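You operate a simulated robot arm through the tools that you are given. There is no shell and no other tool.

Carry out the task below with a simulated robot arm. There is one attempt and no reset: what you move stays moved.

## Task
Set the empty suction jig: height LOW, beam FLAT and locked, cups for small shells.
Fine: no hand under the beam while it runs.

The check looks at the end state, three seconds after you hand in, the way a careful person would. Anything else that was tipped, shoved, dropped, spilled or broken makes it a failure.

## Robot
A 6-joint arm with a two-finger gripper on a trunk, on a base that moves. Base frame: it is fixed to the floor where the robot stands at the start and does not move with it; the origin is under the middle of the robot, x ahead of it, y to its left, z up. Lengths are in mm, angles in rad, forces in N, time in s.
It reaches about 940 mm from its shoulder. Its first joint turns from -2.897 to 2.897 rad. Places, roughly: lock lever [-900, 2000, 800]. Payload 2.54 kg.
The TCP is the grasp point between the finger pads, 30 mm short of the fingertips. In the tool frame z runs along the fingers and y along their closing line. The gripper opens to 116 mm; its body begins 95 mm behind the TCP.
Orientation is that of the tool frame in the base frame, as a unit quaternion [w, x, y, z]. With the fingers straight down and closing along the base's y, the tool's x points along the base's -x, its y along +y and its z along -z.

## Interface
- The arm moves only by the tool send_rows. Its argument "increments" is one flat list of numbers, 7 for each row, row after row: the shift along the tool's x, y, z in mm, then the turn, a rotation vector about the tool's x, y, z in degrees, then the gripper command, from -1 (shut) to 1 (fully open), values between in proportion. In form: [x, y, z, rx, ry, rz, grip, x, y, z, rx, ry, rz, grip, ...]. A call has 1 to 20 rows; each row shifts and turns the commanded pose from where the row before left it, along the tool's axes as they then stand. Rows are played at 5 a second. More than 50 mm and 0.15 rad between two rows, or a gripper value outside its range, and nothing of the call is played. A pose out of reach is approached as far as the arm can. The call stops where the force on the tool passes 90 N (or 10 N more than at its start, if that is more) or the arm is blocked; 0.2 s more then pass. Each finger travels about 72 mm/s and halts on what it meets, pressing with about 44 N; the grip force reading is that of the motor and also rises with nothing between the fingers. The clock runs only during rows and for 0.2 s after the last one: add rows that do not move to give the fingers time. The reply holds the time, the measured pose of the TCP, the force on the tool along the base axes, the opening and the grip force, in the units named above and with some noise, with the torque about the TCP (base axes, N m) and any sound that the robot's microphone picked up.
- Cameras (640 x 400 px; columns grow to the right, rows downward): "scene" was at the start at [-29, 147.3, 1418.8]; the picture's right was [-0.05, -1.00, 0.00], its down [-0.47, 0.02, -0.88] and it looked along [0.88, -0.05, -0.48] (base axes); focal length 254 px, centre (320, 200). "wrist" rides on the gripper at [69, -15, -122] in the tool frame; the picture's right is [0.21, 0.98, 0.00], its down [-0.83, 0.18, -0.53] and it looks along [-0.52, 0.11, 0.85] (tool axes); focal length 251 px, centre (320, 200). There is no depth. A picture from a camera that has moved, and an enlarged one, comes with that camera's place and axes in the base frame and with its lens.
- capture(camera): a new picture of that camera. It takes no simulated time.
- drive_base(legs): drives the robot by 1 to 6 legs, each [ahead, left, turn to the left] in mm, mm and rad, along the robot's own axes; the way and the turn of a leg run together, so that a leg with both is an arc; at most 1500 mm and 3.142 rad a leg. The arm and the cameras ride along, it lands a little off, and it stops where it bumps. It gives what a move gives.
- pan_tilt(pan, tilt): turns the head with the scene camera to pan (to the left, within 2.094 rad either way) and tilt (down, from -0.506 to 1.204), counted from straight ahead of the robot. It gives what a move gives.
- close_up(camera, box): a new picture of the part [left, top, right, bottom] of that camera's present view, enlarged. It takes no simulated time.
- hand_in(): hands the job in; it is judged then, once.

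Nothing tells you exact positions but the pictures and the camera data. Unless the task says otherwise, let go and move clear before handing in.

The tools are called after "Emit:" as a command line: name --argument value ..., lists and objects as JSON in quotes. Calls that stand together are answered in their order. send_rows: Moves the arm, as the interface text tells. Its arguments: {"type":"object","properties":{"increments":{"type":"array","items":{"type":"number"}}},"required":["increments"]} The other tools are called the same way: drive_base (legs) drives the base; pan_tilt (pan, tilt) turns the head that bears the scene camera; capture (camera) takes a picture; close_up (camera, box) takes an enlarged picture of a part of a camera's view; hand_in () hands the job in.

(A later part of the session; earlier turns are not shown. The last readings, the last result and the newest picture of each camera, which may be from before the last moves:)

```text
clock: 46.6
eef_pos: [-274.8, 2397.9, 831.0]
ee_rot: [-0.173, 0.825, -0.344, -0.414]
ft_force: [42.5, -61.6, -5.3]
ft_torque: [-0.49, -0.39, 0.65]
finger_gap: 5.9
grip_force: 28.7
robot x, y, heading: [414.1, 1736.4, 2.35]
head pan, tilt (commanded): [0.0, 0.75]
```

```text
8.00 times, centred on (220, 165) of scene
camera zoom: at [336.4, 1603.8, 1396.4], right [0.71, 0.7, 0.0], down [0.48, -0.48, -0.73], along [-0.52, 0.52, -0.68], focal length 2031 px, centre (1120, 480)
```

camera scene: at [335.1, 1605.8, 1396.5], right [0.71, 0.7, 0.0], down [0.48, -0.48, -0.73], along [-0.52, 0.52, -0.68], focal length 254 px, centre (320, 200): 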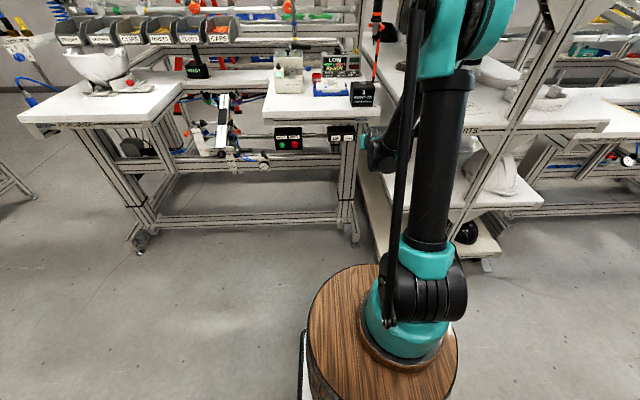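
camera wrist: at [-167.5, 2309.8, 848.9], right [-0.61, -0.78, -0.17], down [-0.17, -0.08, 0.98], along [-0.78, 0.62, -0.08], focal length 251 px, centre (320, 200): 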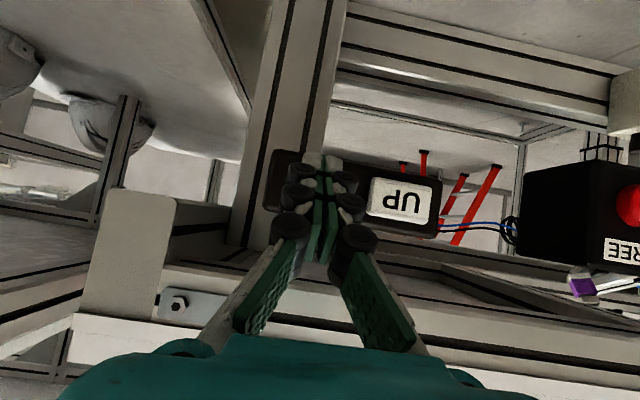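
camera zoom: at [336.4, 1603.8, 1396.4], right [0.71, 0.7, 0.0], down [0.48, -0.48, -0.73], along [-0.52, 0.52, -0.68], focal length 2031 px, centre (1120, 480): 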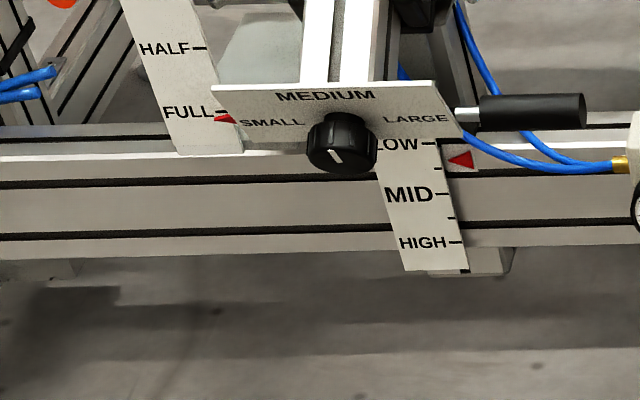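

The lift has stopped short of LOW although the button is still held. I release the button and look at what may be stopping it — possibly the tilted beam end meeting the bench rail.

Emit:
send_rows --increments '[5.95, 0, -8.03, 0, 0, 0, -1, 5.95, 0, -8.03, 0, 0, 0, -1, 5.95, 0, -8.03, 0, 0, 0, -1, 5.95, 0, -8.03, 0, 0, 0, -1]'

Emit:
close_up --camera "scene" --box '[195, 140, 245, 190]'

Emit:
close_up --camera "scene" --box '[170, 85, 270, 185]'

```text
clock: 47.6
eef_pos: [-249.0, 2371.0, 832.3]
ee_rot: [-0.174, 0.824, -0.344, -0.416]
ft_force: [0.2, -0.2, -0.2]
ft_torque: [0.0, -0.01, 0.01]
finger_gap: 0.0
grip_force: 28.5
robot x, y, heading: [415.9, 1734.2, 2.35]
head pan, tilt (commanded): [0.0, 0.75]
```

```text
8.00 times, centred on (220, 165) of scene
camera zoom: at [335.0, 1605.9, 1396.5], right [0.71, 0.7, 0.0], down [0.48, -0.48, -0.73], along [-0.52, 0.52, -0.68], focal length 2031 px, centre (1120, 480)
```

zoom: 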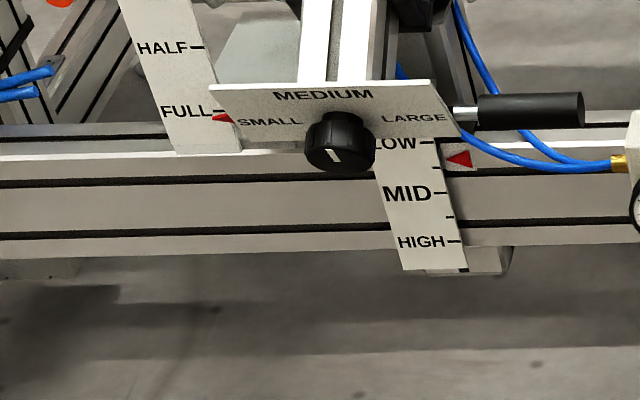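

```text
4.00 times, centred on (220, 135) of scene
camera zoom: at [335.0, 1605.9, 1396.5], right [0.71, 0.7, 0.0], down [0.48, -0.48, -0.73], along [-0.52, 0.52, -0.68], focal length 1016 px, centre (720, 460)
```

zoom: 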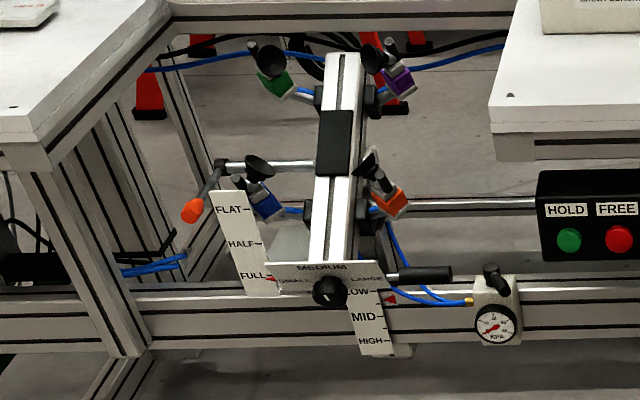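

Nothing looks obviously jammed. I press DOWN once more to see whether it runs further.

Emit:
send_rows --increments '[-5.95, 0, 8.03, 0, 0, 0, -1, -5.95, 0, 8.03, 0, 0, 0, -1, -5.95, 0, 8.03, 0, 0, 0, -1, -3.6, 0, 4.8, 0, 0, 0, -1, 0, 0, 0, 0, 0, 0, -1]'

Emit:
close_up --camera "scene" --box '[195, 140, 245, 190]'

```text
clock: 48.8
eef_pos: [-274.0, 2396.2, 832.4]
ee_rot: [-0.174, 0.824, -0.344, -0.415]
ft_force: [6.6, -7.3, -2.5]
ft_torque: [-0.12, -0.12, 0.01]
finger_gap: 6.3
grip_force: 28.8
robot x, y, heading: [417.4, 1734.5, 2.355]
head pan, tilt (commanded): [0.0, 0.75]
heard: click
```

```text
8.00 times, centred on (220, 165) of scene
camera zoom: at [335.3, 1605.5, 1396.5], right [0.71, 0.7, 0.0], down [0.48, -0.48, -0.73], along [-0.52, 0.52, -0.68], focal length 2031 px, centre (1120, 480)
```

zoom: 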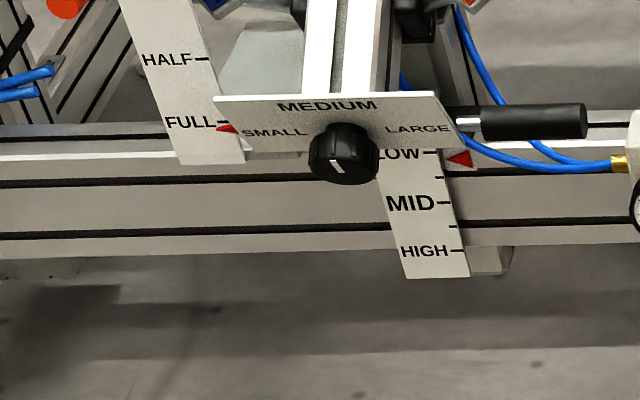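

It runs again with a fresh press (each press runs for a limited time). About 5 px remain, so one short hold.

Emit:
send_rows --increments '[0, 0, 0, 0, 0, 0, -1]'

Emit:
close_up --camera "scene" --box '[205, 145, 235, 175]'

```text
clock: 49.2
eef_pos: [-273.4, 2396.2, 833.7]
ee_rot: [-0.173, 0.824, -0.344, -0.415]
ft_force: [7.2, -8.6, -3.2]
ft_torque: [-0.11, -0.15, 0.04]
finger_gap: 6.0
grip_force: 28.8
robot x, y, heading: [418.8, 1736.9, 2.35]
head pan, tilt (commanded): [0.0, 0.75]
```

```text
13.33 times, centred on (220, 160) of scene
camera zoom: at [335.3, 1605.5, 1396.5], right [0.71, 0.7, 0.0], down [0.48, -0.48, -0.73], along [-0.52, 0.52, -0.68], focal length 3385 px, centre (1653, 733)
```

zoom: 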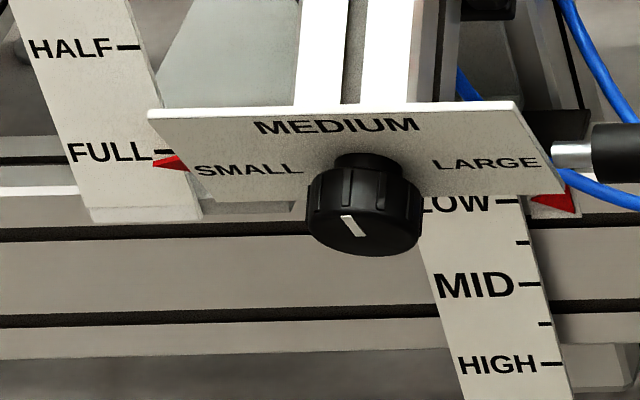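

The LOW tick is level with the pointer now; I release at once.

Emit:
send_rows --increments '[23.8, 0, -32.1, 0, 0, 0, -1]'

Emit:
close_up --camera "scene" --box '[205, 145, 235, 175]'

```text
clock: 49.6
eef_pos: [-246.8, 2368.2, 832.0]
ee_rot: [-0.173, 0.824, -0.344, -0.416]
ft_force: [1.1, 1.0, 0.1]
ft_torque: [-0.03, 0.02, -0.01]
finger_gap: 0.0
grip_force: 28.6
robot x, y, heading: [416.1, 1735.2, 2.357]
head pan, tilt (commanded): [0.0, 0.75]
```

```text
13.33 times, centred on (220, 160) of scene
camera zoom: at [334.9, 1606.0, 1396.5], right [0.71, 0.7, 0.0], down [0.48, -0.48, -0.73], along [-0.52, 0.52, -0.68], focal length 3385 px, centre (1653, 733)
```

zoom: 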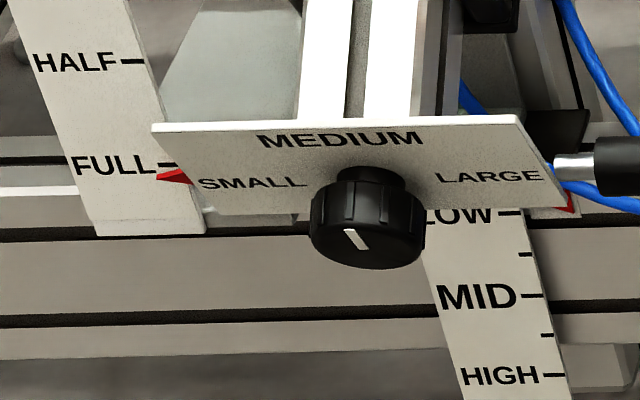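

The lift has gone slightly past; I'll check the reading later when the beam plate no longer hides the pointer. Now I retract the arm and drive left to stand in front of the jig.

Emit:
send_rows --increments '[17.9, 0, -24.1, 0, 0, 0, -1, 17.9, 0, -24.1, 0, 0, 0, -1, 17.9, 0, -24.1, 0, 0, 0, -1, 17.9, 0, -24.1, 0, 0, 0, -1]'

Emit:
drive_base --legs '[[0, 500, 0]]'

Emit:
capture --camera "wrist"

Emit:
capture --camera "scene"

```text
clock: 50.6
eef_pos: [-161.2, 2281.8, 832.4]
ee_rot: [-0.174, 0.824, -0.345, -0.415]
ft_force: [-0.1, 0.3, 0.0]
ft_torque: [-0.03, -0.01, 0.02]
finger_gap: 0.1
grip_force: 28.8
robot x, y, heading: [413.8, 1734.7, 2.352]
head pan, tilt (commanded): [0.0, 0.75]
```

```text
clock: 53.5
eef_pos: [-513.1, 1932.0, 832.5]
ee_rot: [-0.174, 0.824, -0.344, -0.416]
ft_force: [-0.3, 0.1, 1.0]
ft_torque: [-0.02, 0.0, 0.02]
finger_gap: 0.0
grip_force: 28.4
robot x, y, heading: [64.4, 1384.1, 2.357]
head pan, tilt (commanded): [0.0, 0.75]
```

```text
taken
camera wrist: at [-404.5, 1845.5, 848.5], right [-0.6, -0.78, -0.17], down [-0.17, -0.08, 0.98], along [-0.78, 0.62, -0.08], focal length 251 px, centre (320, 200)
```

wrist: 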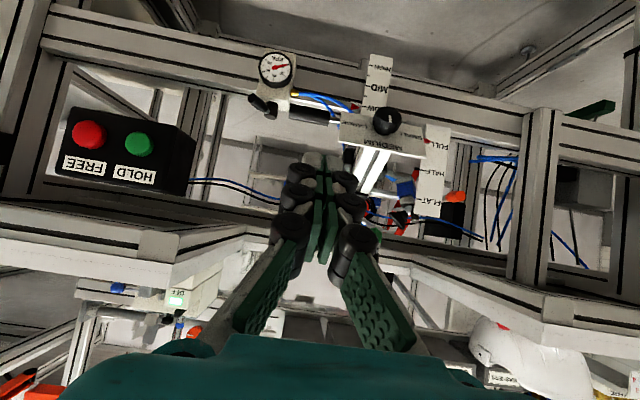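

```text
taken
camera scene: at [-15.1, 1257.2, 1396.5], right [0.71, 0.71, 0.0], down [0.48, -0.48, -0.73], along [-0.52, 0.52, -0.68], focal length 254 px, centre (320, 200)
```

scene: 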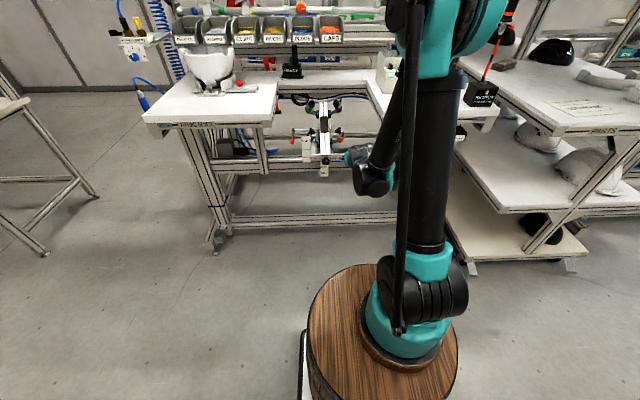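

Emit:
close_up --camera "scene" --box '[275, 85, 355, 185]'

Emit:
close_up --camera "wrist" --box '[240, 40, 480, 240]'

Emit:
close_up --camera "scene" --box '[285, 120, 335, 170]'

```text
4.00 times, centred on (315, 135) of scene
camera zoom: at [-15.1, 1257.2, 1396.5], right [0.71, 0.71, 0.0], down [0.48, -0.48, -0.73], along [-0.52, 0.52, -0.68], focal length 1016 px, centre (340, 460)
```

zoom: 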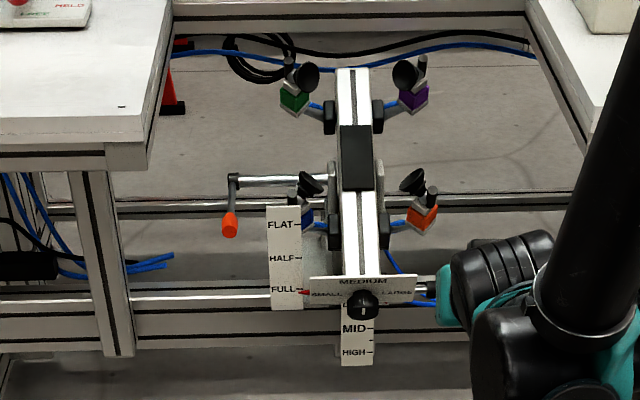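

```text
2.00 times, centred on (360, 140) of wrist
camera zoom: at [-404.5, 1845.5, 848.5], right [-0.6, -0.78, -0.17], down [-0.17, -0.08, 0.98], along [-0.78, 0.62, -0.08], focal length 503 px, centre (240, 320)
```

zoom: 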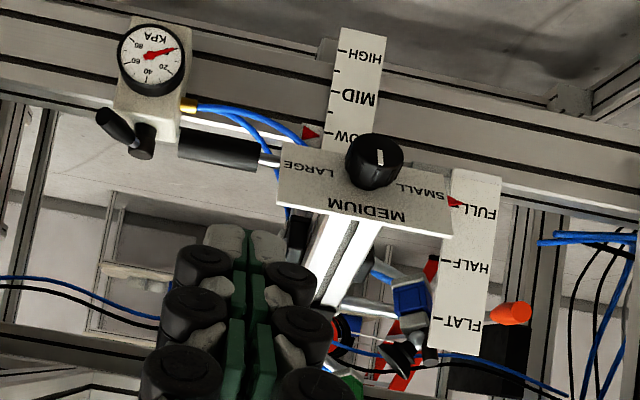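

```text
8.00 times, centred on (310, 145) of scene
camera zoom: at [-15.1, 1257.2, 1396.5], right [0.71, 0.71, 0.0], down [0.48, -0.48, -0.73], along [-0.52, 0.52, -0.68], focal length 2031 px, centre (400, 640)
```

zoom: 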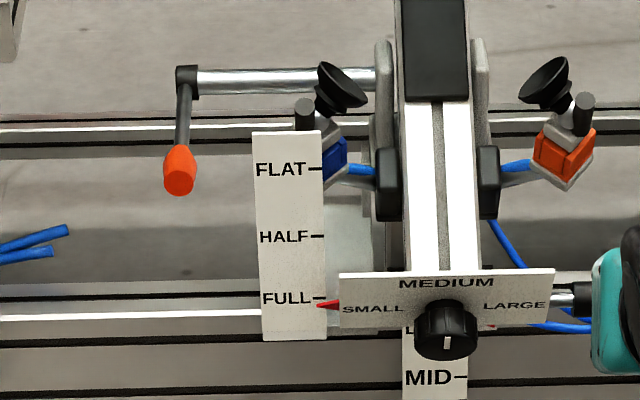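

From the wrist camera (nearly level) the pointer stands right at LOW. The lock lever is a crank on a rod, its orange end pointing toward me. I zoom on the lever for markings.

Emit:
close_up --camera "scene" --box '[292, 120, 317, 145]'

Emit:
close_up --camera "scene" --box '[315, 100, 345, 160]'

Emit:
close_up --camera "wrist" --box '[370, 130, 480, 230]'

```text
16.00 times, centred on (304, 132) of scene
camera zoom: at [-15.1, 1257.2, 1396.5], right [0.71, 0.71, 0.0], down [0.48, -0.48, -0.73], along [-0.52, 0.52, -0.68], focal length 4062 px, centre (568, 1280)
```

zoom: 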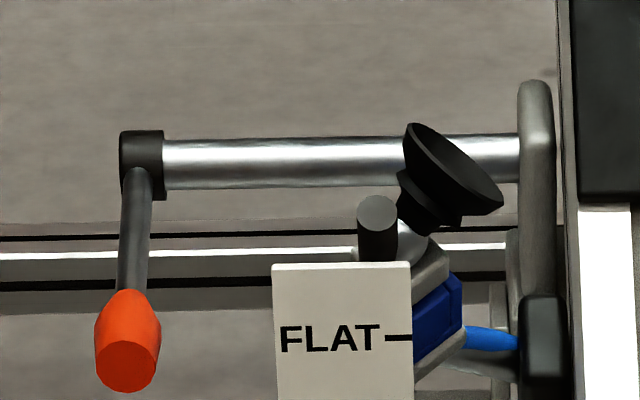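

```text
6.67 times, centred on (330, 130) of scene
camera zoom: at [-15.1, 1257.2, 1396.5], right [0.71, 0.71, 0.0], down [0.48, -0.48, -0.73], along [-0.52, 0.52, -0.68], focal length 1693 px, centre (253, 667)
```

zoom: 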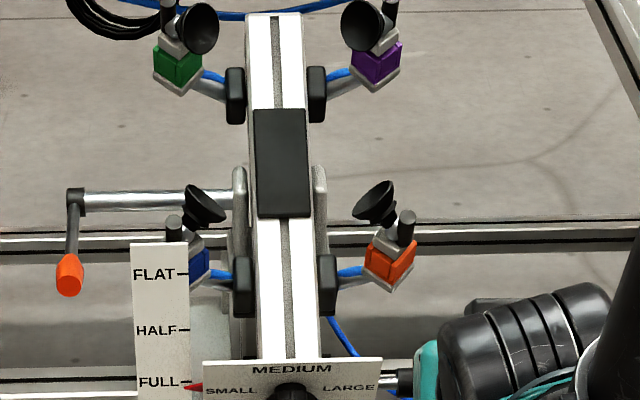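

```text
4.00 times, centred on (425, 180) of wrist
camera zoom: at [-404.5, 1845.5, 848.5], right [-0.6, -0.78, -0.17], down [-0.17, -0.08, 0.98], along [-0.78, 0.62, -0.08], focal length 1006 px, centre (-100, 280)
```

zoom: 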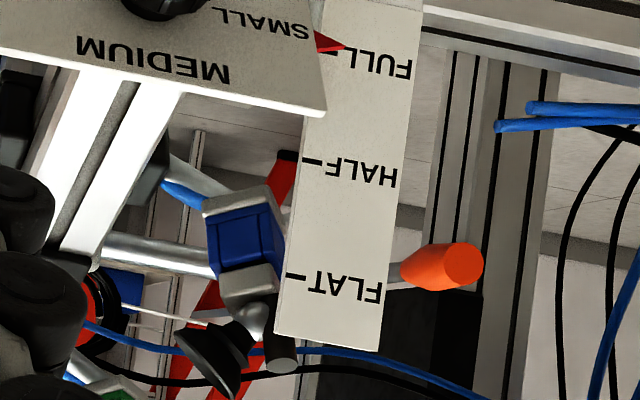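

No markings on the lever. Since the knob's axis is tilted up toward me now (easier for the arm than when the beam is flat), I'll turn the cup knob first. I back the tool off a little, open it, and drive closer and to the left.

Emit:
send_rows --increments '[17.9, 0, -24.1, 0, 0, 0, -1, 17.9, 0, -24.1, 0, 0, 0, -1]'

Emit:
drive_base --legs '[[150, 120, 0]]'

Emit:
send_rows --increments '[0, 0, 0, 0, 0, 0, 0.2, 0, 0, 0, 0, 0, 0, 0.2, 0, 0, 0, 0, 0, 0, 0.2, 0, 0, 0, 0, 0, 0, 0.2]'

Emit:
capture --camera "wrist"

Emit:
capture --camera "scene"

```text
clock: 54.1
eef_pos: [-470.7, 1889.0, 831.0]
ee_rot: [-0.173, 0.824, -0.344, -0.415]
ft_force: [0.4, -0.1, -0.5]
ft_torque: [0.0, -0.02, 0.03]
finger_gap: 0.0
grip_force: 28.5
robot x, y, heading: [67.3, 1385.8, 2.354]
head pan, tilt (commanded): [0.0, 0.75]
```

```text
clock: 55.7
eef_pos: [-659.9, 1914.6, 831.5]
ee_rot: [-0.174, 0.823, -0.346, -0.415]
ft_force: [0.8, 0.3, -0.5]
ft_torque: [-0.05, 0.0, 0.0]
finger_gap: 0.0
grip_force: 29.3
robot x, y, heading: [-123.4, 1409.9, 2.353]
head pan, tilt (commanded): [0.0, 0.75]
```

```text
clock: 56.7
eef_pos: [-659.1, 1914.3, 832.7]
ee_rot: [-0.174, 0.824, -0.346, -0.415]
ft_force: [-0.3, -1.0, 0.0]
ft_torque: [-0.02, 0.03, 0.01]
finger_gap: 69.6
grip_force: 0.1
robot x, y, heading: [-124.8, 1409.9, 2.349]
head pan, tilt (commanded): [0.0, 0.75]
```

```text
taken
camera wrist: at [-551.9, 1825.9, 847.7], right [-0.61, -0.77, -0.17], down [-0.17, -0.08, 0.98], along [-0.77, 0.63, -0.08], focal length 251 px, centre (320, 200)
```

wrist: 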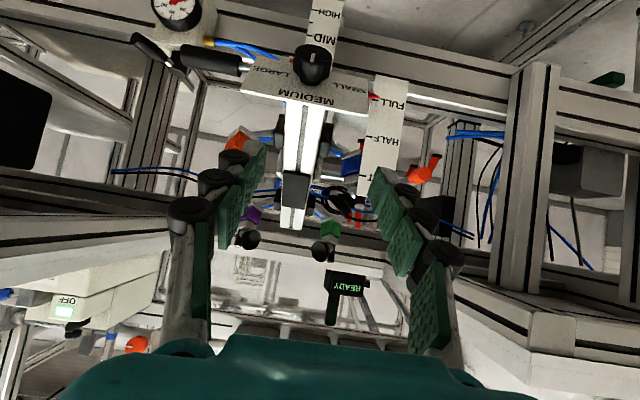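

```text
taken
camera scene: at [-207.2, 1278.9, 1396.5], right [0.71, 0.7, 0.0], down [0.48, -0.49, -0.73], along [-0.51, 0.52, -0.68], focal length 254 px, centre (320, 200)
```

scene: 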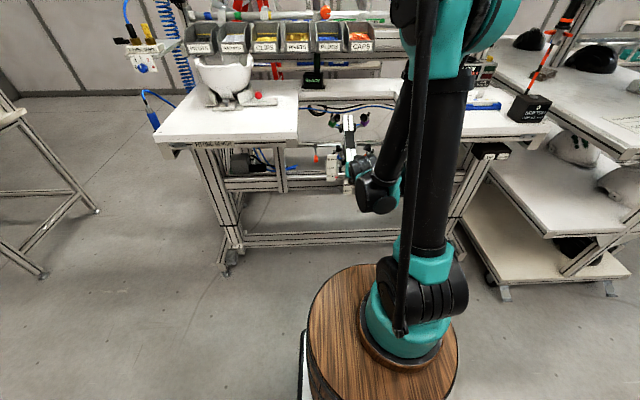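

The knob centre computes to U≈906, V≈1924, z≈691 (bench axes) from two views. I level the pitch to about 29° and go to a standoff of ~50 mm in front of it along its axis.

Emit:
send_rows --increments '[0, 0, 0, 0, -7.5, 0, 0.2, 24.5, -6, 26.6, 0, 0, 0, 0.2, 24.5, -6, 26.6, 0, 0, 0, 0.2, 24.5, -6, 26.6, 0, 0, 0, 0.2, 0, 0, 0, 0, 0, 0, 0.2]'

Emit:
capture --camera "wrist"

Emit:
close_up --camera "scene" --box '[310, 100, 410, 220]'

```text
clock: 57.9
eef_pos: [-706.4, 1978.9, 832.8]
ee_rot: [-0.197, 0.794, -0.334, -0.468]
ft_force: [-0.2, -0.3, 0.3]
ft_torque: [0.01, -0.01, 0.01]
finger_gap: 69.6
grip_force: 0.0
out of reach, approached as far as the arm can: row 1, 2, 3, 4
robot x, y, heading: [-127.2, 1409.8, 2.353]
head pan, tilt (commanded): [0.0, 0.75]
```

```text
taken
camera wrist: at [-598.2, 1889.9, 831.1], right [-0.62, -0.76, -0.19], down [-0.08, -0.17, 0.98], along [-0.78, 0.63, 0.04], focal length 251 px, centre (320, 200)
```

wrist: 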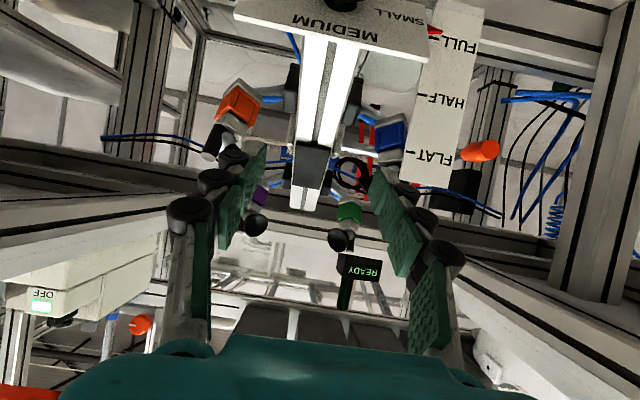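

```text
3.33 times, centred on (360, 160) of scene
camera zoom: at [-207.2, 1278.9, 1396.5], right [0.71, 0.7, 0.0], down [0.48, -0.49, -0.73], along [-0.51, 0.52, -0.68], focal length 846 px, centre (187, 333)
```

zoom: 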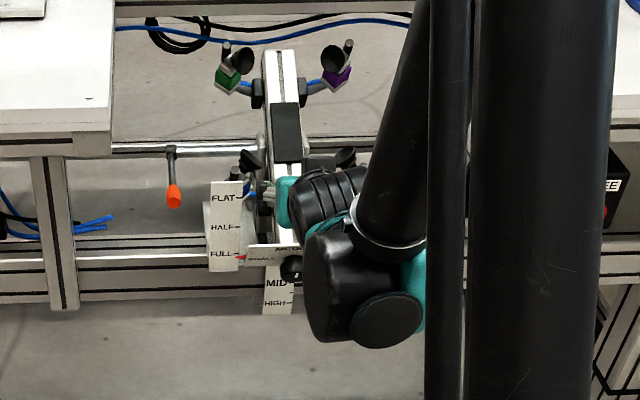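

The arm can't get lower when close, since the forearm only points down so steeply; it has to stretch out instead. I back the base off by 140 mm and extend the arm forward and down.

Emit:
drive_base --legs '[[-140, 0, 0]]'

Emit:
send_rows --increments '[0, 0, 0, 0, 0, 0, 0.2]'

```text
clock: 59.2
eef_pos: [-606.7, 1878.0, 832.5]
ee_rot: [-0.197, 0.794, -0.336, -0.467]
ft_force: [0.0, 0.0, -0.4]
ft_torque: [0.01, -0.03, 0.0]
finger_gap: 69.6
grip_force: 0.1
robot x, y, heading: [-28.7, 1309.6, 2.349]
head pan, tilt (commanded): [0.0, 0.75]
```

```text
clock: 59.6
eef_pos: [-606.0, 1878.0, 833.1]
ee_rot: [-0.197, 0.794, -0.335, -0.467]
ft_force: [-0.3, -0.2, 0.4]
ft_torque: [-0.01, -0.01, 0.05]
finger_gap: 69.8
grip_force: 0.1
robot x, y, heading: [-27.4, 1305.7, 2.353]
head pan, tilt (commanded): [0.0, 0.75]
```

Emit:
send_rows --increments '[10.7, -1.4, 33.7, 0, 0, 0, 0.2, 10.7, -1.4, 33.7, 0, 0, 0, 0.2, 10.7, -1.4, 33.7, 0, 0, 0, 0.2, 10.7, -1.4, 33.7, 0, 0, 0, 0.2, 0, 0, 0, 0, 0, 0, 0.2]'

Emit:
capture --camera "wrist"

Emit:
close_up --camera "scene" --box '[300, 90, 400, 190]'

```text
clock: 60.8
eef_pos: [-682.4, 1963.4, 752.0]
ee_rot: [-0.196, 0.795, -0.334, -0.467]
ft_force: [-0.4, -0.3, -0.1]
ft_torque: [0.01, -0.04, -0.02]
finger_gap: 69.5
grip_force: 0.2
out of reach, approached as far as the arm can: row 1, 2, 3
robot x, y, heading: [-26.9, 1308.0, 2.343]
head pan, tilt (commanded): [0.0, 0.75]
```

```text
taken
camera wrist: at [-574.9, 1873.4, 749.4], right [-0.63, -0.76, -0.19], down [-0.09, -0.17, 0.98], along [-0.77, 0.63, 0.04], focal length 251 px, centre (320, 200)
```

wrist: 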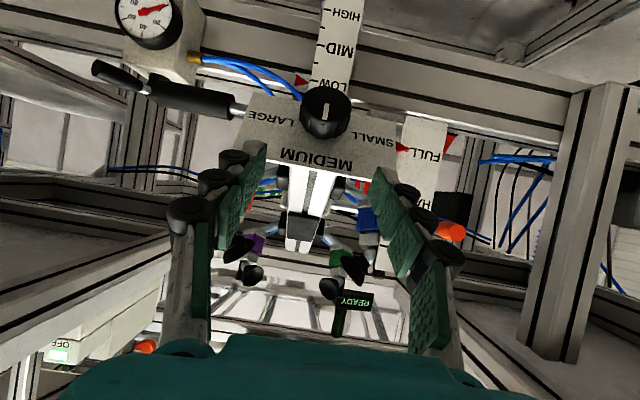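

```text
4.00 times, centred on (350, 140) of scene
camera zoom: at [-108.6, 1178.4, 1396.5], right [0.71, 0.7, 0.0], down [0.48, -0.49, -0.73], along [-0.51, 0.52, -0.68], focal length 1016 px, centre (200, 440)
```

zoom: 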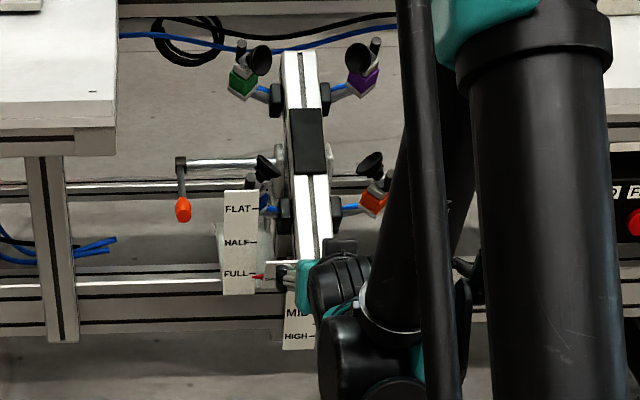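

The wrist camera now looks straight at the knob and the scales. I zoom to read the knob mark, the height pointer and the tilt pointer.

Emit:
close_up --camera "wrist" --box '[230, 40, 440, 180]'

Emit:
close_up --camera "wrist" --box '[290, 60, 370, 150]'

```text
2.86 times, centred on (335, 110) of wrist
camera zoom: at [-574.9, 1873.4, 749.4], right [-0.63, -0.76, -0.19], down [-0.09, -0.17, 0.98], along [-0.77, 0.63, 0.04], focal length 718 px, centre (277, 457)
```

zoom: 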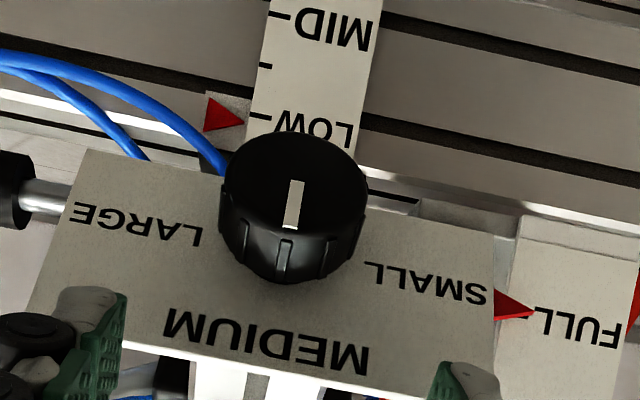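

```text
4.44 times, centred on (330, 105) of wrist
camera zoom: at [-574.9, 1873.4, 749.4], right [-0.63, -0.76, -0.19], down [-0.09, -0.17, 0.98], along [-0.77, 0.63, 0.04], focal length 1118 px, centre (276, 622)
```

zoom: 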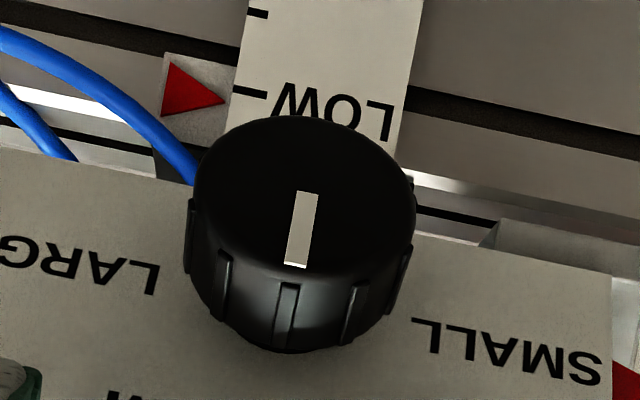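

The height pointer is right at LOW, the knob mark points at MEDIUM. The knob face is about 31 mm below and 76 mm ahead of the TCP; I go forward above it first, then come down over it with the fingers left and right.

Emit:
send_rows --increments '[0, -1.2, 20, 0, 0, 0, 0.2, 0, -1.2, 20, 0, 0, 0, 0.2, 0, -1, 15, 0, 0, 0, 0.2, 0, 0, 0, 0, 0, 0, 0.2]'

Emit:
capture --camera "wrist"

```text
clock: 61.9
eef_pos: [-701.7, 1994.2, 720.7]
ee_rot: [-0.196, 0.796, -0.339, -0.461]
ft_force: [77.2, -38.5, -6.0]
ft_torque: [-1.87, 0.28, -3.0]
finger_gap: 60.4
grip_force: 34.8
robot x, y, heading: [-25.4, 1304.7, 2.347]
head pan, tilt (commanded): [0.0, 0.75]
stopped in row 4: the force on the tool passed its limit at 96 N (the readings are from after the stop); the commanded pose is now the measured one
```

```text
taken
camera wrist: at [-594.1, 1904.7, 721.0], right [-0.63, -0.75, -0.18], down [-0.09, -0.16, 0.98], along [-0.77, 0.64, 0.03], focal length 251 px, centre (320, 200)
```

wrist: 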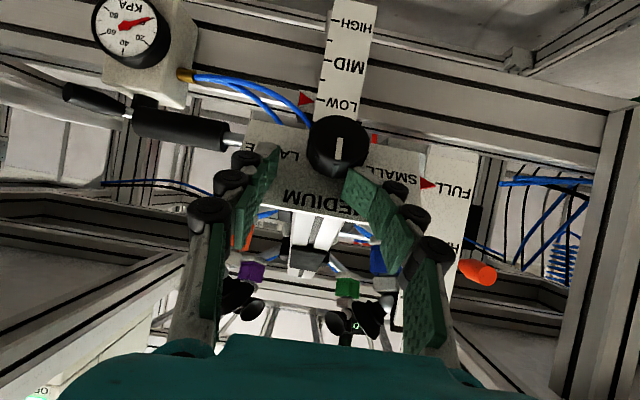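

The fingertips touched the front (the arm had been lagging behind its commanded pose, so it went further than I intended). I back straight off by 40 mm and re-measure.

Emit:
send_rows --increments '[0, 0, -20, 0, 0, 0, 0.2, 0, 0, -20, 0, 0, 0, 0.2, 0, 0, 0, 0, 0, 0, 0.2]'

Emit:
capture --camera "wrist"

Emit:
close_up --camera "wrist" --box '[230, 60, 440, 200]'

```text
clock: 62.7
eef_pos: [-684.8, 1971.3, 741.0]
ee_rot: [-0.196, 0.796, -0.336, -0.464]
ft_force: [0.5, 0.0, -0.1]
ft_torque: [-0.01, -0.02, 0.0]
finger_gap: 69.9
grip_force: 0.1
robot x, y, heading: [-27.7, 1307.0, 2.347]
head pan, tilt (commanded): [0.0, 0.75]
```

```text
taken
camera wrist: at [-577.4, 1883.3, 739.7], right [-0.63, -0.76, -0.19], down [-0.09, -0.17, 0.98], along [-0.78, 0.63, 0.04], focal length 251 px, centre (320, 200)
```

wrist: 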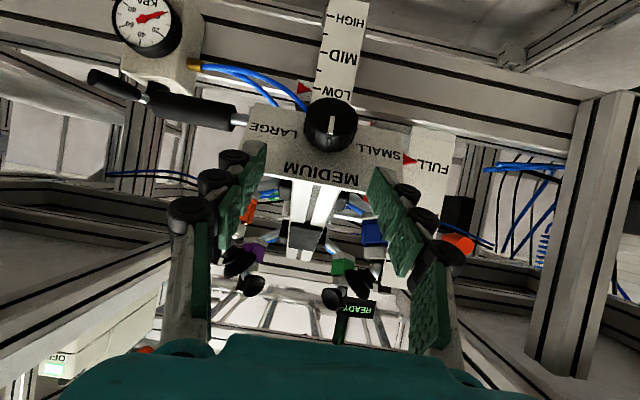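

```text
2.86 times, centred on (335, 130) of wrist
camera zoom: at [-577.4, 1883.3, 739.7], right [-0.63, -0.76, -0.19], down [-0.09, -0.17, 0.98], along [-0.78, 0.63, 0.04], focal length 718 px, centre (277, 400)
```

zoom: 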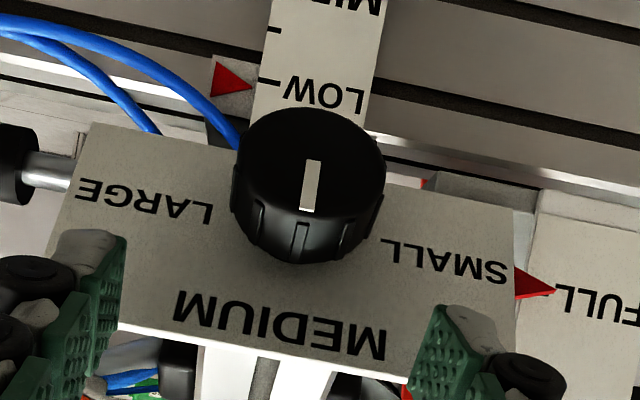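

Nothing shifted. From two views and the touch, the knob face is about 29 mm below, 45 mm ahead of the TCP (plate ≈ 20–25 mm behind it). I drive back 30 mm to stay within reach and then approach along the knob axis.

Emit:
drive_base --legs '[[-30, 0, 0]]'

Emit:
send_rows --increments '[8, 0.5, 13, 0, 0, 0, 0.2, 8, 0.5, 13, 0, 0, 0, 0.2, 0, 0, 0, 0, 0, 0, 0.2]'

Emit:
capture --camera "wrist"

Emit:
close_up --camera "wrist" --box '[230, 60, 440, 200]'

```text
clock: 63.5
eef_pos: [-663.6, 1950.0, 740.2]
ee_rot: [-0.196, 0.796, -0.335, -0.465]
ft_force: [0.9, -1.0, -0.7]
ft_torque: [-0.01, 0.01, 0.0]
finger_gap: 69.9
grip_force: 0.1
robot x, y, heading: [-2.3, 1285.2, 2.35]
head pan, tilt (commanded): [0.0, 0.75]
```

```text
clock: 64.3
eef_pos: [-678.5, 1962.5, 717.2]
ee_rot: [-0.196, 0.797, -0.336, -0.463]
ft_force: [0.0, 0.0, 0.2]
ft_torque: [0.03, 0.01, -0.02]
finger_gap: 69.6
grip_force: 0.2
out of reach, approached as far as the arm can: row 1, 2
robot x, y, heading: [-9.1, 1284.8, 2.35]
head pan, tilt (commanded): [0.0, 0.75]
```

```text
taken
camera wrist: at [-570.9, 1874.8, 716.8], right [-0.63, -0.76, -0.19], down [-0.09, -0.17, 0.98], along [-0.78, 0.63, 0.03], focal length 251 px, centre (320, 200)
```

wrist: 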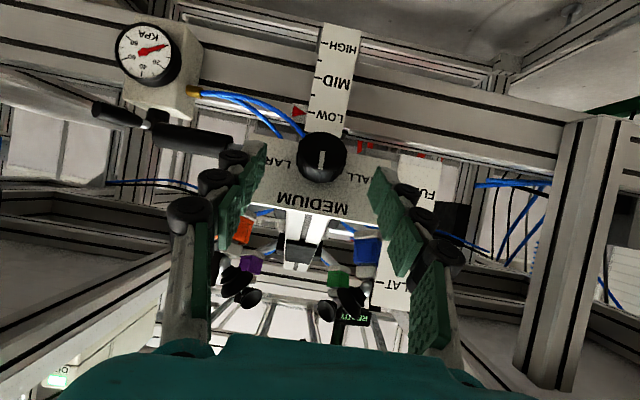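

```text
2.86 times, centred on (335, 130) of wrist
camera zoom: at [-570.9, 1874.8, 716.8], right [-0.63, -0.76, -0.19], down [-0.09, -0.17, 0.98], along [-0.78, 0.63, 0.03], focal length 718 px, centre (277, 400)
```

zoom: 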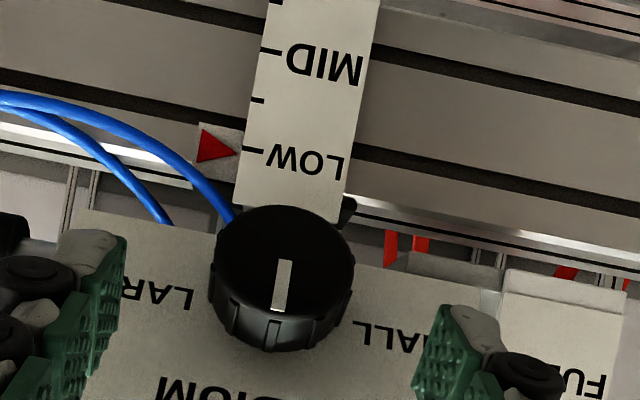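

LOW is confirmed again from level height. The knob is now almost on the tool axis; I move ~28 mm further in so the fingers straddle it, in small steps.

Emit:
send_rows --increments '[1.4, -0.5, 8, 0, 0, 0, 0.2, 1.3, -0.5, 8, 0, 0, 0, 0.2, 0, 0, 6, 0, 0, 0, 0.2, 0, 0, 0, 0, 0, 0, 0.2]'

Emit:
capture --camera "wrist"

```text
clock: 65.3
eef_pos: [-690.7, 1977.5, 704.8]
ee_rot: [-0.195, 0.796, -0.335, -0.464]
ft_force: [0.4, 0.2, -0.6]
ft_torque: [-0.03, 0.01, -0.01]
finger_gap: 69.4
grip_force: 0.0
robot x, y, heading: [-3.2, 1285.5, 2.35]
head pan, tilt (commanded): [0.0, 0.75]
```

```text
taken
camera wrist: at [-582.8, 1888.2, 703.6], right [-0.63, -0.76, -0.19], down [-0.09, -0.17, 0.98], along [-0.78, 0.63, 0.04], focal length 251 px, centre (320, 200)
```

wrist: 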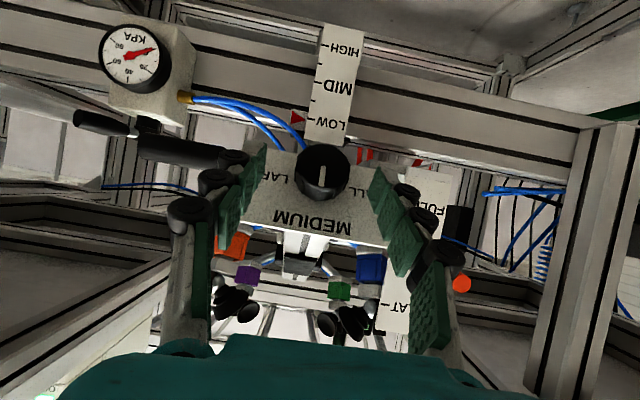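

Face is ~15 mm ahead and 7 mm below the TCP axis. I make the last correction and close on the knob.

Emit:
send_rows --increments '[3.5, -0.5, 2, 0, 0, 0, 0.2, 3.5, -0.5, 2.5, 0, 0, 0, 0.2, 0, 0, 0, 0, 0, 0, 0.2]'

Emit:
capture --camera "wrist"

Emit:
close_up --camera "wrist" --box '[230, 90, 440, 230]'

```text
clock: 66.1
eef_pos: [-690.6, 1977.4, 696.9]
ee_rot: [-0.196, 0.796, -0.336, -0.464]
ft_force: [-0.1, 0.7, -0.8]
ft_torque: [0.0, -0.02, 0.01]
finger_gap: 69.7
grip_force: 0.1
robot x, y, heading: [-7.6, 1287.6, 2.345]
head pan, tilt (commanded): [0.0, 0.75]
```

```text
taken
camera wrist: at [-582.5, 1888.8, 695.5], right [-0.63, -0.76, -0.19], down [-0.09, -0.17, 0.98], along [-0.78, 0.63, 0.04], focal length 251 px, centre (320, 200)
```

wrist: 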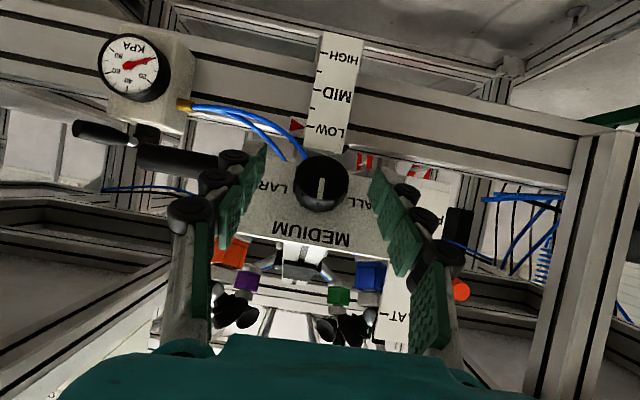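

```text
2.86 times, centred on (335, 160) of wrist
camera zoom: at [-582.5, 1888.8, 695.5], right [-0.63, -0.76, -0.19], down [-0.09, -0.17, 0.98], along [-0.78, 0.63, 0.04], focal length 718 px, centre (277, 314)
```

zoom: 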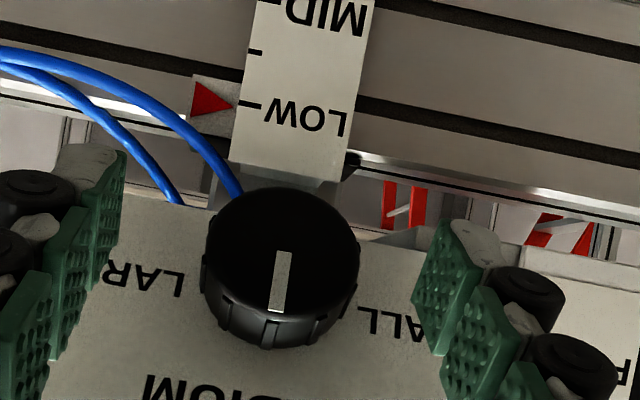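

The knob sits between the fingertips, 3 mm off to one side. I centre and close.

Emit:
send_rows --increments '[0, 2.5, 1, 0, 0, 0, 0.2, 0, 0, 0, 0, 0, 0, -0.1, 0, 0, 0, 0, 0, 0, -0.3, 0, 0, 0, 0, 0, 0, -0.6, 0, 0, 0, 0, 0, 0, -1, 0, 0, 0, 0, 0, 0, -1]'

Emit:
close_up --camera "wrist" --box '[230, 90, 440, 230]'

```text
clock: 67.5
eef_pos: [-693.2, 1975.6, 695.1]
ee_rot: [-0.195, 0.797, -0.334, -0.465]
ft_force: [-9.5, -9.8, 0.1]
ft_torque: [-0.1, 0.13, 0.35]
finger_gap: 35.0
grip_force: 44.6
robot x, y, heading: [-7.9, 1285.2, 2.349]
head pan, tilt (commanded): [0.0, 0.75]
```

```text
2.86 times, centred on (335, 160) of wrist
camera zoom: at [-585.4, 1887.0, 695.2], right [-0.62, -0.76, -0.19], down [-0.09, -0.17, 0.98], along [-0.78, 0.63, 0.04], focal length 718 px, centre (277, 314)
```

zoom: 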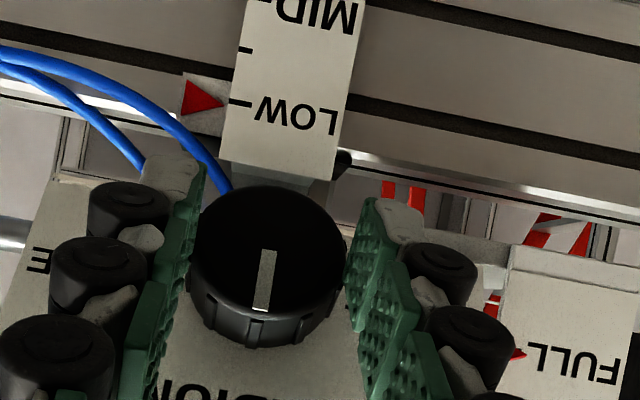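

The knob is firmly held (35 mm). I turn it counter-clockwise (toward SMALL) step by step, watching for clicks.

Emit:
send_rows --increments '[0, 0, 0, 0, 0, -6, -1, 0, 0, 0, 0, 0, -6, -1, 0, 0, 0, 0, 0, -6, -1, 0, 0, 0, 0, 0, -6, -1]'

Emit:
close_up --camera "wrist" --box '[230, 90, 440, 230]'

```text
clock: 68.4
eef_pos: [-681.5, 1985.8, 695.0]
ee_rot: [-0.279, 0.842, -0.195, -0.418]
ft_force: [21.3, 4.0, -3.5]
ft_torque: [0.01, -0.11, -0.57]
finger_gap: 0.1
grip_force: 28.3
robot x, y, heading: [-1.8, 1282.8, 2.346]
head pan, tilt (commanded): [0.0, 0.75]
stopped in row 4: the force on the tool passed its limit at 92 N (the readings are from after the stop); the commanded pose is now the measured one
```

```text
2.86 times, centred on (335, 160) of wrist
camera zoom: at [-561.4, 1914.2, 703.8], right [-0.42, -0.77, -0.48], down [-0.26, -0.4, 0.88], along [-0.87, 0.5, -0.03], focal length 718 px, centre (277, 314)
```

zoom: 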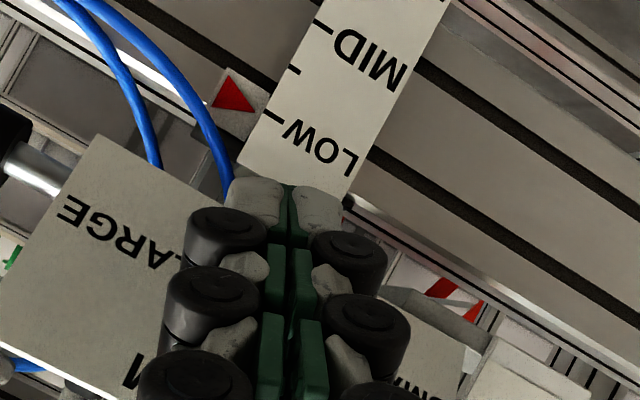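

The fingers slipped off the knob sideways. I back off and look at the state.

Emit:
send_rows --increments '[0, 0, -20, 0, 0, 0, -1, 0, 0, -20, 0, 0, 0, -1, 0, 0, -10, 0, 0, 0, -1, 0, 0, 0, 0, 0, 0, 0.2, 0, 0, 0, 0, 0, 0, 0.2, 0, 0, 0, 0, 0, 0, 0.2]'

Emit:
capture --camera "wrist"

Emit:
close_up --camera "wrist" --box '[230, 60, 440, 200]'

```text
clock: 69.8
eef_pos: [-664.4, 1960.9, 733.5]
ee_rot: [-0.28, 0.842, -0.194, -0.418]
ft_force: [-0.4, -0.2, 0.1]
ft_torque: [0.0, -0.02, 0.02]
finger_gap: 69.4
grip_force: 0.1
out of reach, approached as far as the arm can: row 1, 2
robot x, y, heading: [-3.6, 1287.2, 2.344]
head pan, tilt (commanded): [0.0, 0.75]
```

```text
taken
camera wrist: at [-543.5, 1890.3, 739.8], right [-0.42, -0.77, -0.48], down [-0.26, -0.4, 0.88], along [-0.87, 0.49, -0.03], focal length 251 px, centre (320, 200)
```

wrist: 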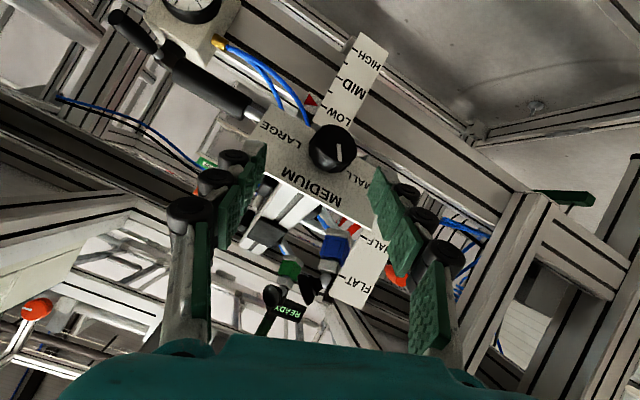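

```text
2.86 times, centred on (335, 130) of wrist
camera zoom: at [-543.5, 1890.3, 739.8], right [-0.42, -0.77, -0.48], down [-0.26, -0.4, 0.88], along [-0.87, 0.49, -0.03], focal length 718 px, centre (277, 400)
```

zoom: 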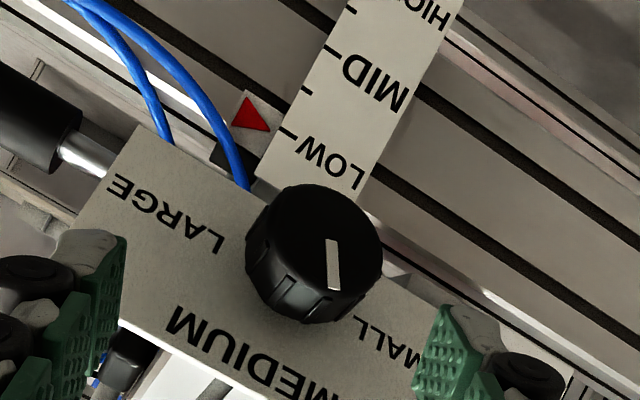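

The knob did turn part of the way (its mark now stands between MEDIUM and SMALL) before the fingertips slipped off its edge; my grip was too shallow. I roll level again and set up on the axis for a deeper grip.

Emit:
send_rows --increments '[0, 0, 0, 0, 0, 6.9, 0.2, 0, 0, 0, 0, 0, 6.9, 0.2, 0, 0, 0, 0, 0, 6.9, 0.2, 6.2, 4.6, 11, 0, 0, 0, 0.2, 6.2, 4.6, 11, 0, 0, 0, 0.2, 0, 0, 0, 0, 0, 0, 0.2]'

Emit:
close_up --camera "wrist" --box '[230, 80, 440, 220]'

Emit:
close_up --camera "scene" --box '[290, 90, 390, 190]'

```text
clock: 71.2
eef_pos: [-681.8, 1965.0, 712.9]
ee_rot: [-0.2, 0.794, -0.343, -0.46]
ft_force: [0.8, 0.2, -1.3]
ft_torque: [-0.01, 0.0, -0.04]
finger_gap: 69.6
grip_force: 0.1
out of reach, approached as far as the arm can: row 1, 5
robot x, y, heading: [-9.1, 1285.6, 2.342]
head pan, tilt (commanded): [0.0, 0.75]
```

```text
2.86 times, centred on (335, 150) of wrist
camera zoom: at [-574.5, 1875.6, 711.7], right [-0.64, -0.75, -0.19], down [-0.1, -0.17, 0.98], along [-0.77, 0.64, 0.03], focal length 718 px, centre (277, 343)
```

zoom: 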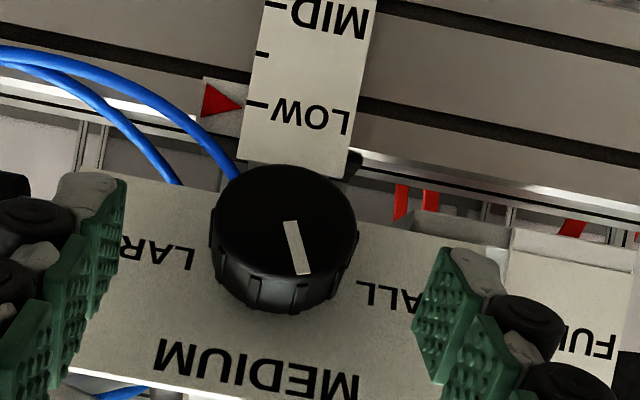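

```text
4.00 times, centred on (340, 140) of scene
camera zoom: at [-86.5, 1157.2, 1396.5], right [0.72, 0.7, 0.0], down [0.48, -0.49, -0.73], along [-0.51, 0.52, -0.68], focal length 1016 px, centre (240, 440)
```

zoom: 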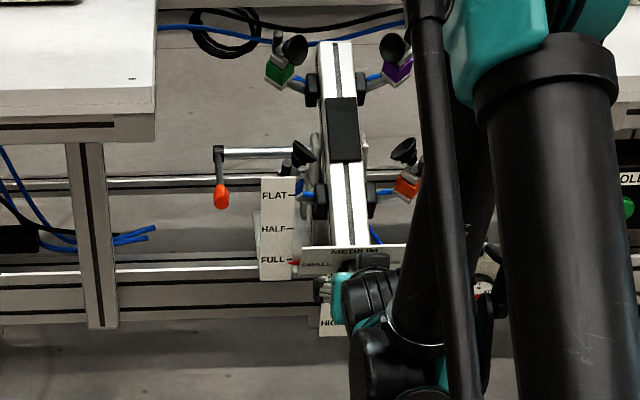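

The mark is ~20° from MEDIUM and stays there. The knob is now on the tool axis, face ~44 mm ahead of the TCP. I advance gently, feeling for the plate.

Emit:
send_rows --increments '[0.8, 0.5, 8, 0, 0, 0, 0.2, 0.8, 0.5, 8, 0, 0, 0, 0.2, 0, 0, 8, 0, 0, 0, 0.2, 0, 0, 0, 0, 0, 0, 0.2]'

Emit:
send_rows --increments '[0, 0, 2, 0, 0, 0, 0.2, 0, 0, 2, 0, 0, 0, 0.2, 0, 0, 0, 0, 0, 0, 0.2]'

Emit:
close_up --camera "wrist" --box '[230, 80, 440, 220]'

```text
clock: 72.2
eef_pos: [-697.4, 1980.2, 700.3]
ee_rot: [-0.2, 0.794, -0.342, -0.462]
ft_force: [-1.0, 0.1, 0.4]
ft_torque: [0.0, -0.05, 0.01]
finger_gap: 69.2
grip_force: 0.0
robot x, y, heading: [-6.4, 1285.0, 2.341]
head pan, tilt (commanded): [0.0, 0.75]
```

```text
clock: 73.0
eef_pos: [-697.7, 1983.7, 697.2]
ee_rot: [-0.2, 0.793, -0.341, -0.462]
ft_force: [0.0, -0.2, 1.3]
ft_torque: [0.01, 0.02, -0.03]
finger_gap: 70.0
grip_force: 0.1
robot x, y, heading: [-5.2, 1286.5, 2.343]
head pan, tilt (commanded): [0.0, 0.75]
```

```text
2.86 times, centred on (335, 150) of wrist
camera zoom: at [-591.2, 1892.3, 696.3], right [-0.64, -0.75, -0.19], down [-0.09, -0.17, 0.98], along [-0.77, 0.64, 0.04], focal length 718 px, centre (277, 343)
```

zoom: 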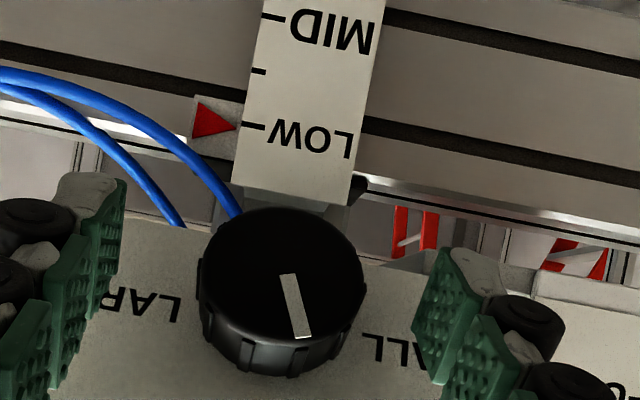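

No contact yet, overlap about 13 mm. I go 6 mm deeper in 2 mm steps.

Emit:
send_rows --increments '[0, 0.5, 2, 0, 0, 0, 0.2, 0, 0.5, 2, 0, 0, 0, 0.2, 0, 0, 0, 0, 0, 0, 0.2]'

Emit:
send_rows --increments '[0, 0, 2, 0, 0, 0, 0.2, 0, 0, 0, 0, 0, 0, 0.2]'

Emit:
close_up --camera "wrist" --box '[230, 80, 440, 220]'

```text
clock: 73.8
eef_pos: [-701.4, 1985.2, 695.2]
ee_rot: [-0.2, 0.793, -0.341, -0.463]
ft_force: [-0.1, 0.3, -0.5]
ft_torque: [-0.01, 0.03, 0.02]
finger_gap: 69.6
grip_force: 0.1
robot x, y, heading: [-6.3, 1288.3, 2.346]
head pan, tilt (commanded): [0.0, 0.75]
```

```text
clock: 74.4
eef_pos: [-703.4, 1987.1, 695.1]
ee_rot: [-0.2, 0.793, -0.341, -0.463]
ft_force: [0.3, -0.3, 0.2]
ft_torque: [0.0, 0.02, 0.01]
finger_gap: 69.5
grip_force: 0.1
robot x, y, heading: [-6.2, 1287.0, 2.343]
head pan, tilt (commanded): [0.0, 0.75]
```

```text
2.86 times, centred on (335, 150) of wrist
camera zoom: at [-595.9, 1895.9, 694.1], right [-0.64, -0.75, -0.19], down [-0.09, -0.17, 0.98], along [-0.77, 0.64, 0.04], focal length 718 px, centre (277, 343)
```

zoom: 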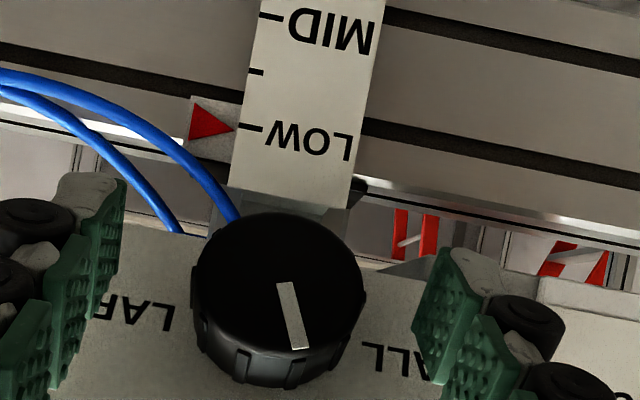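

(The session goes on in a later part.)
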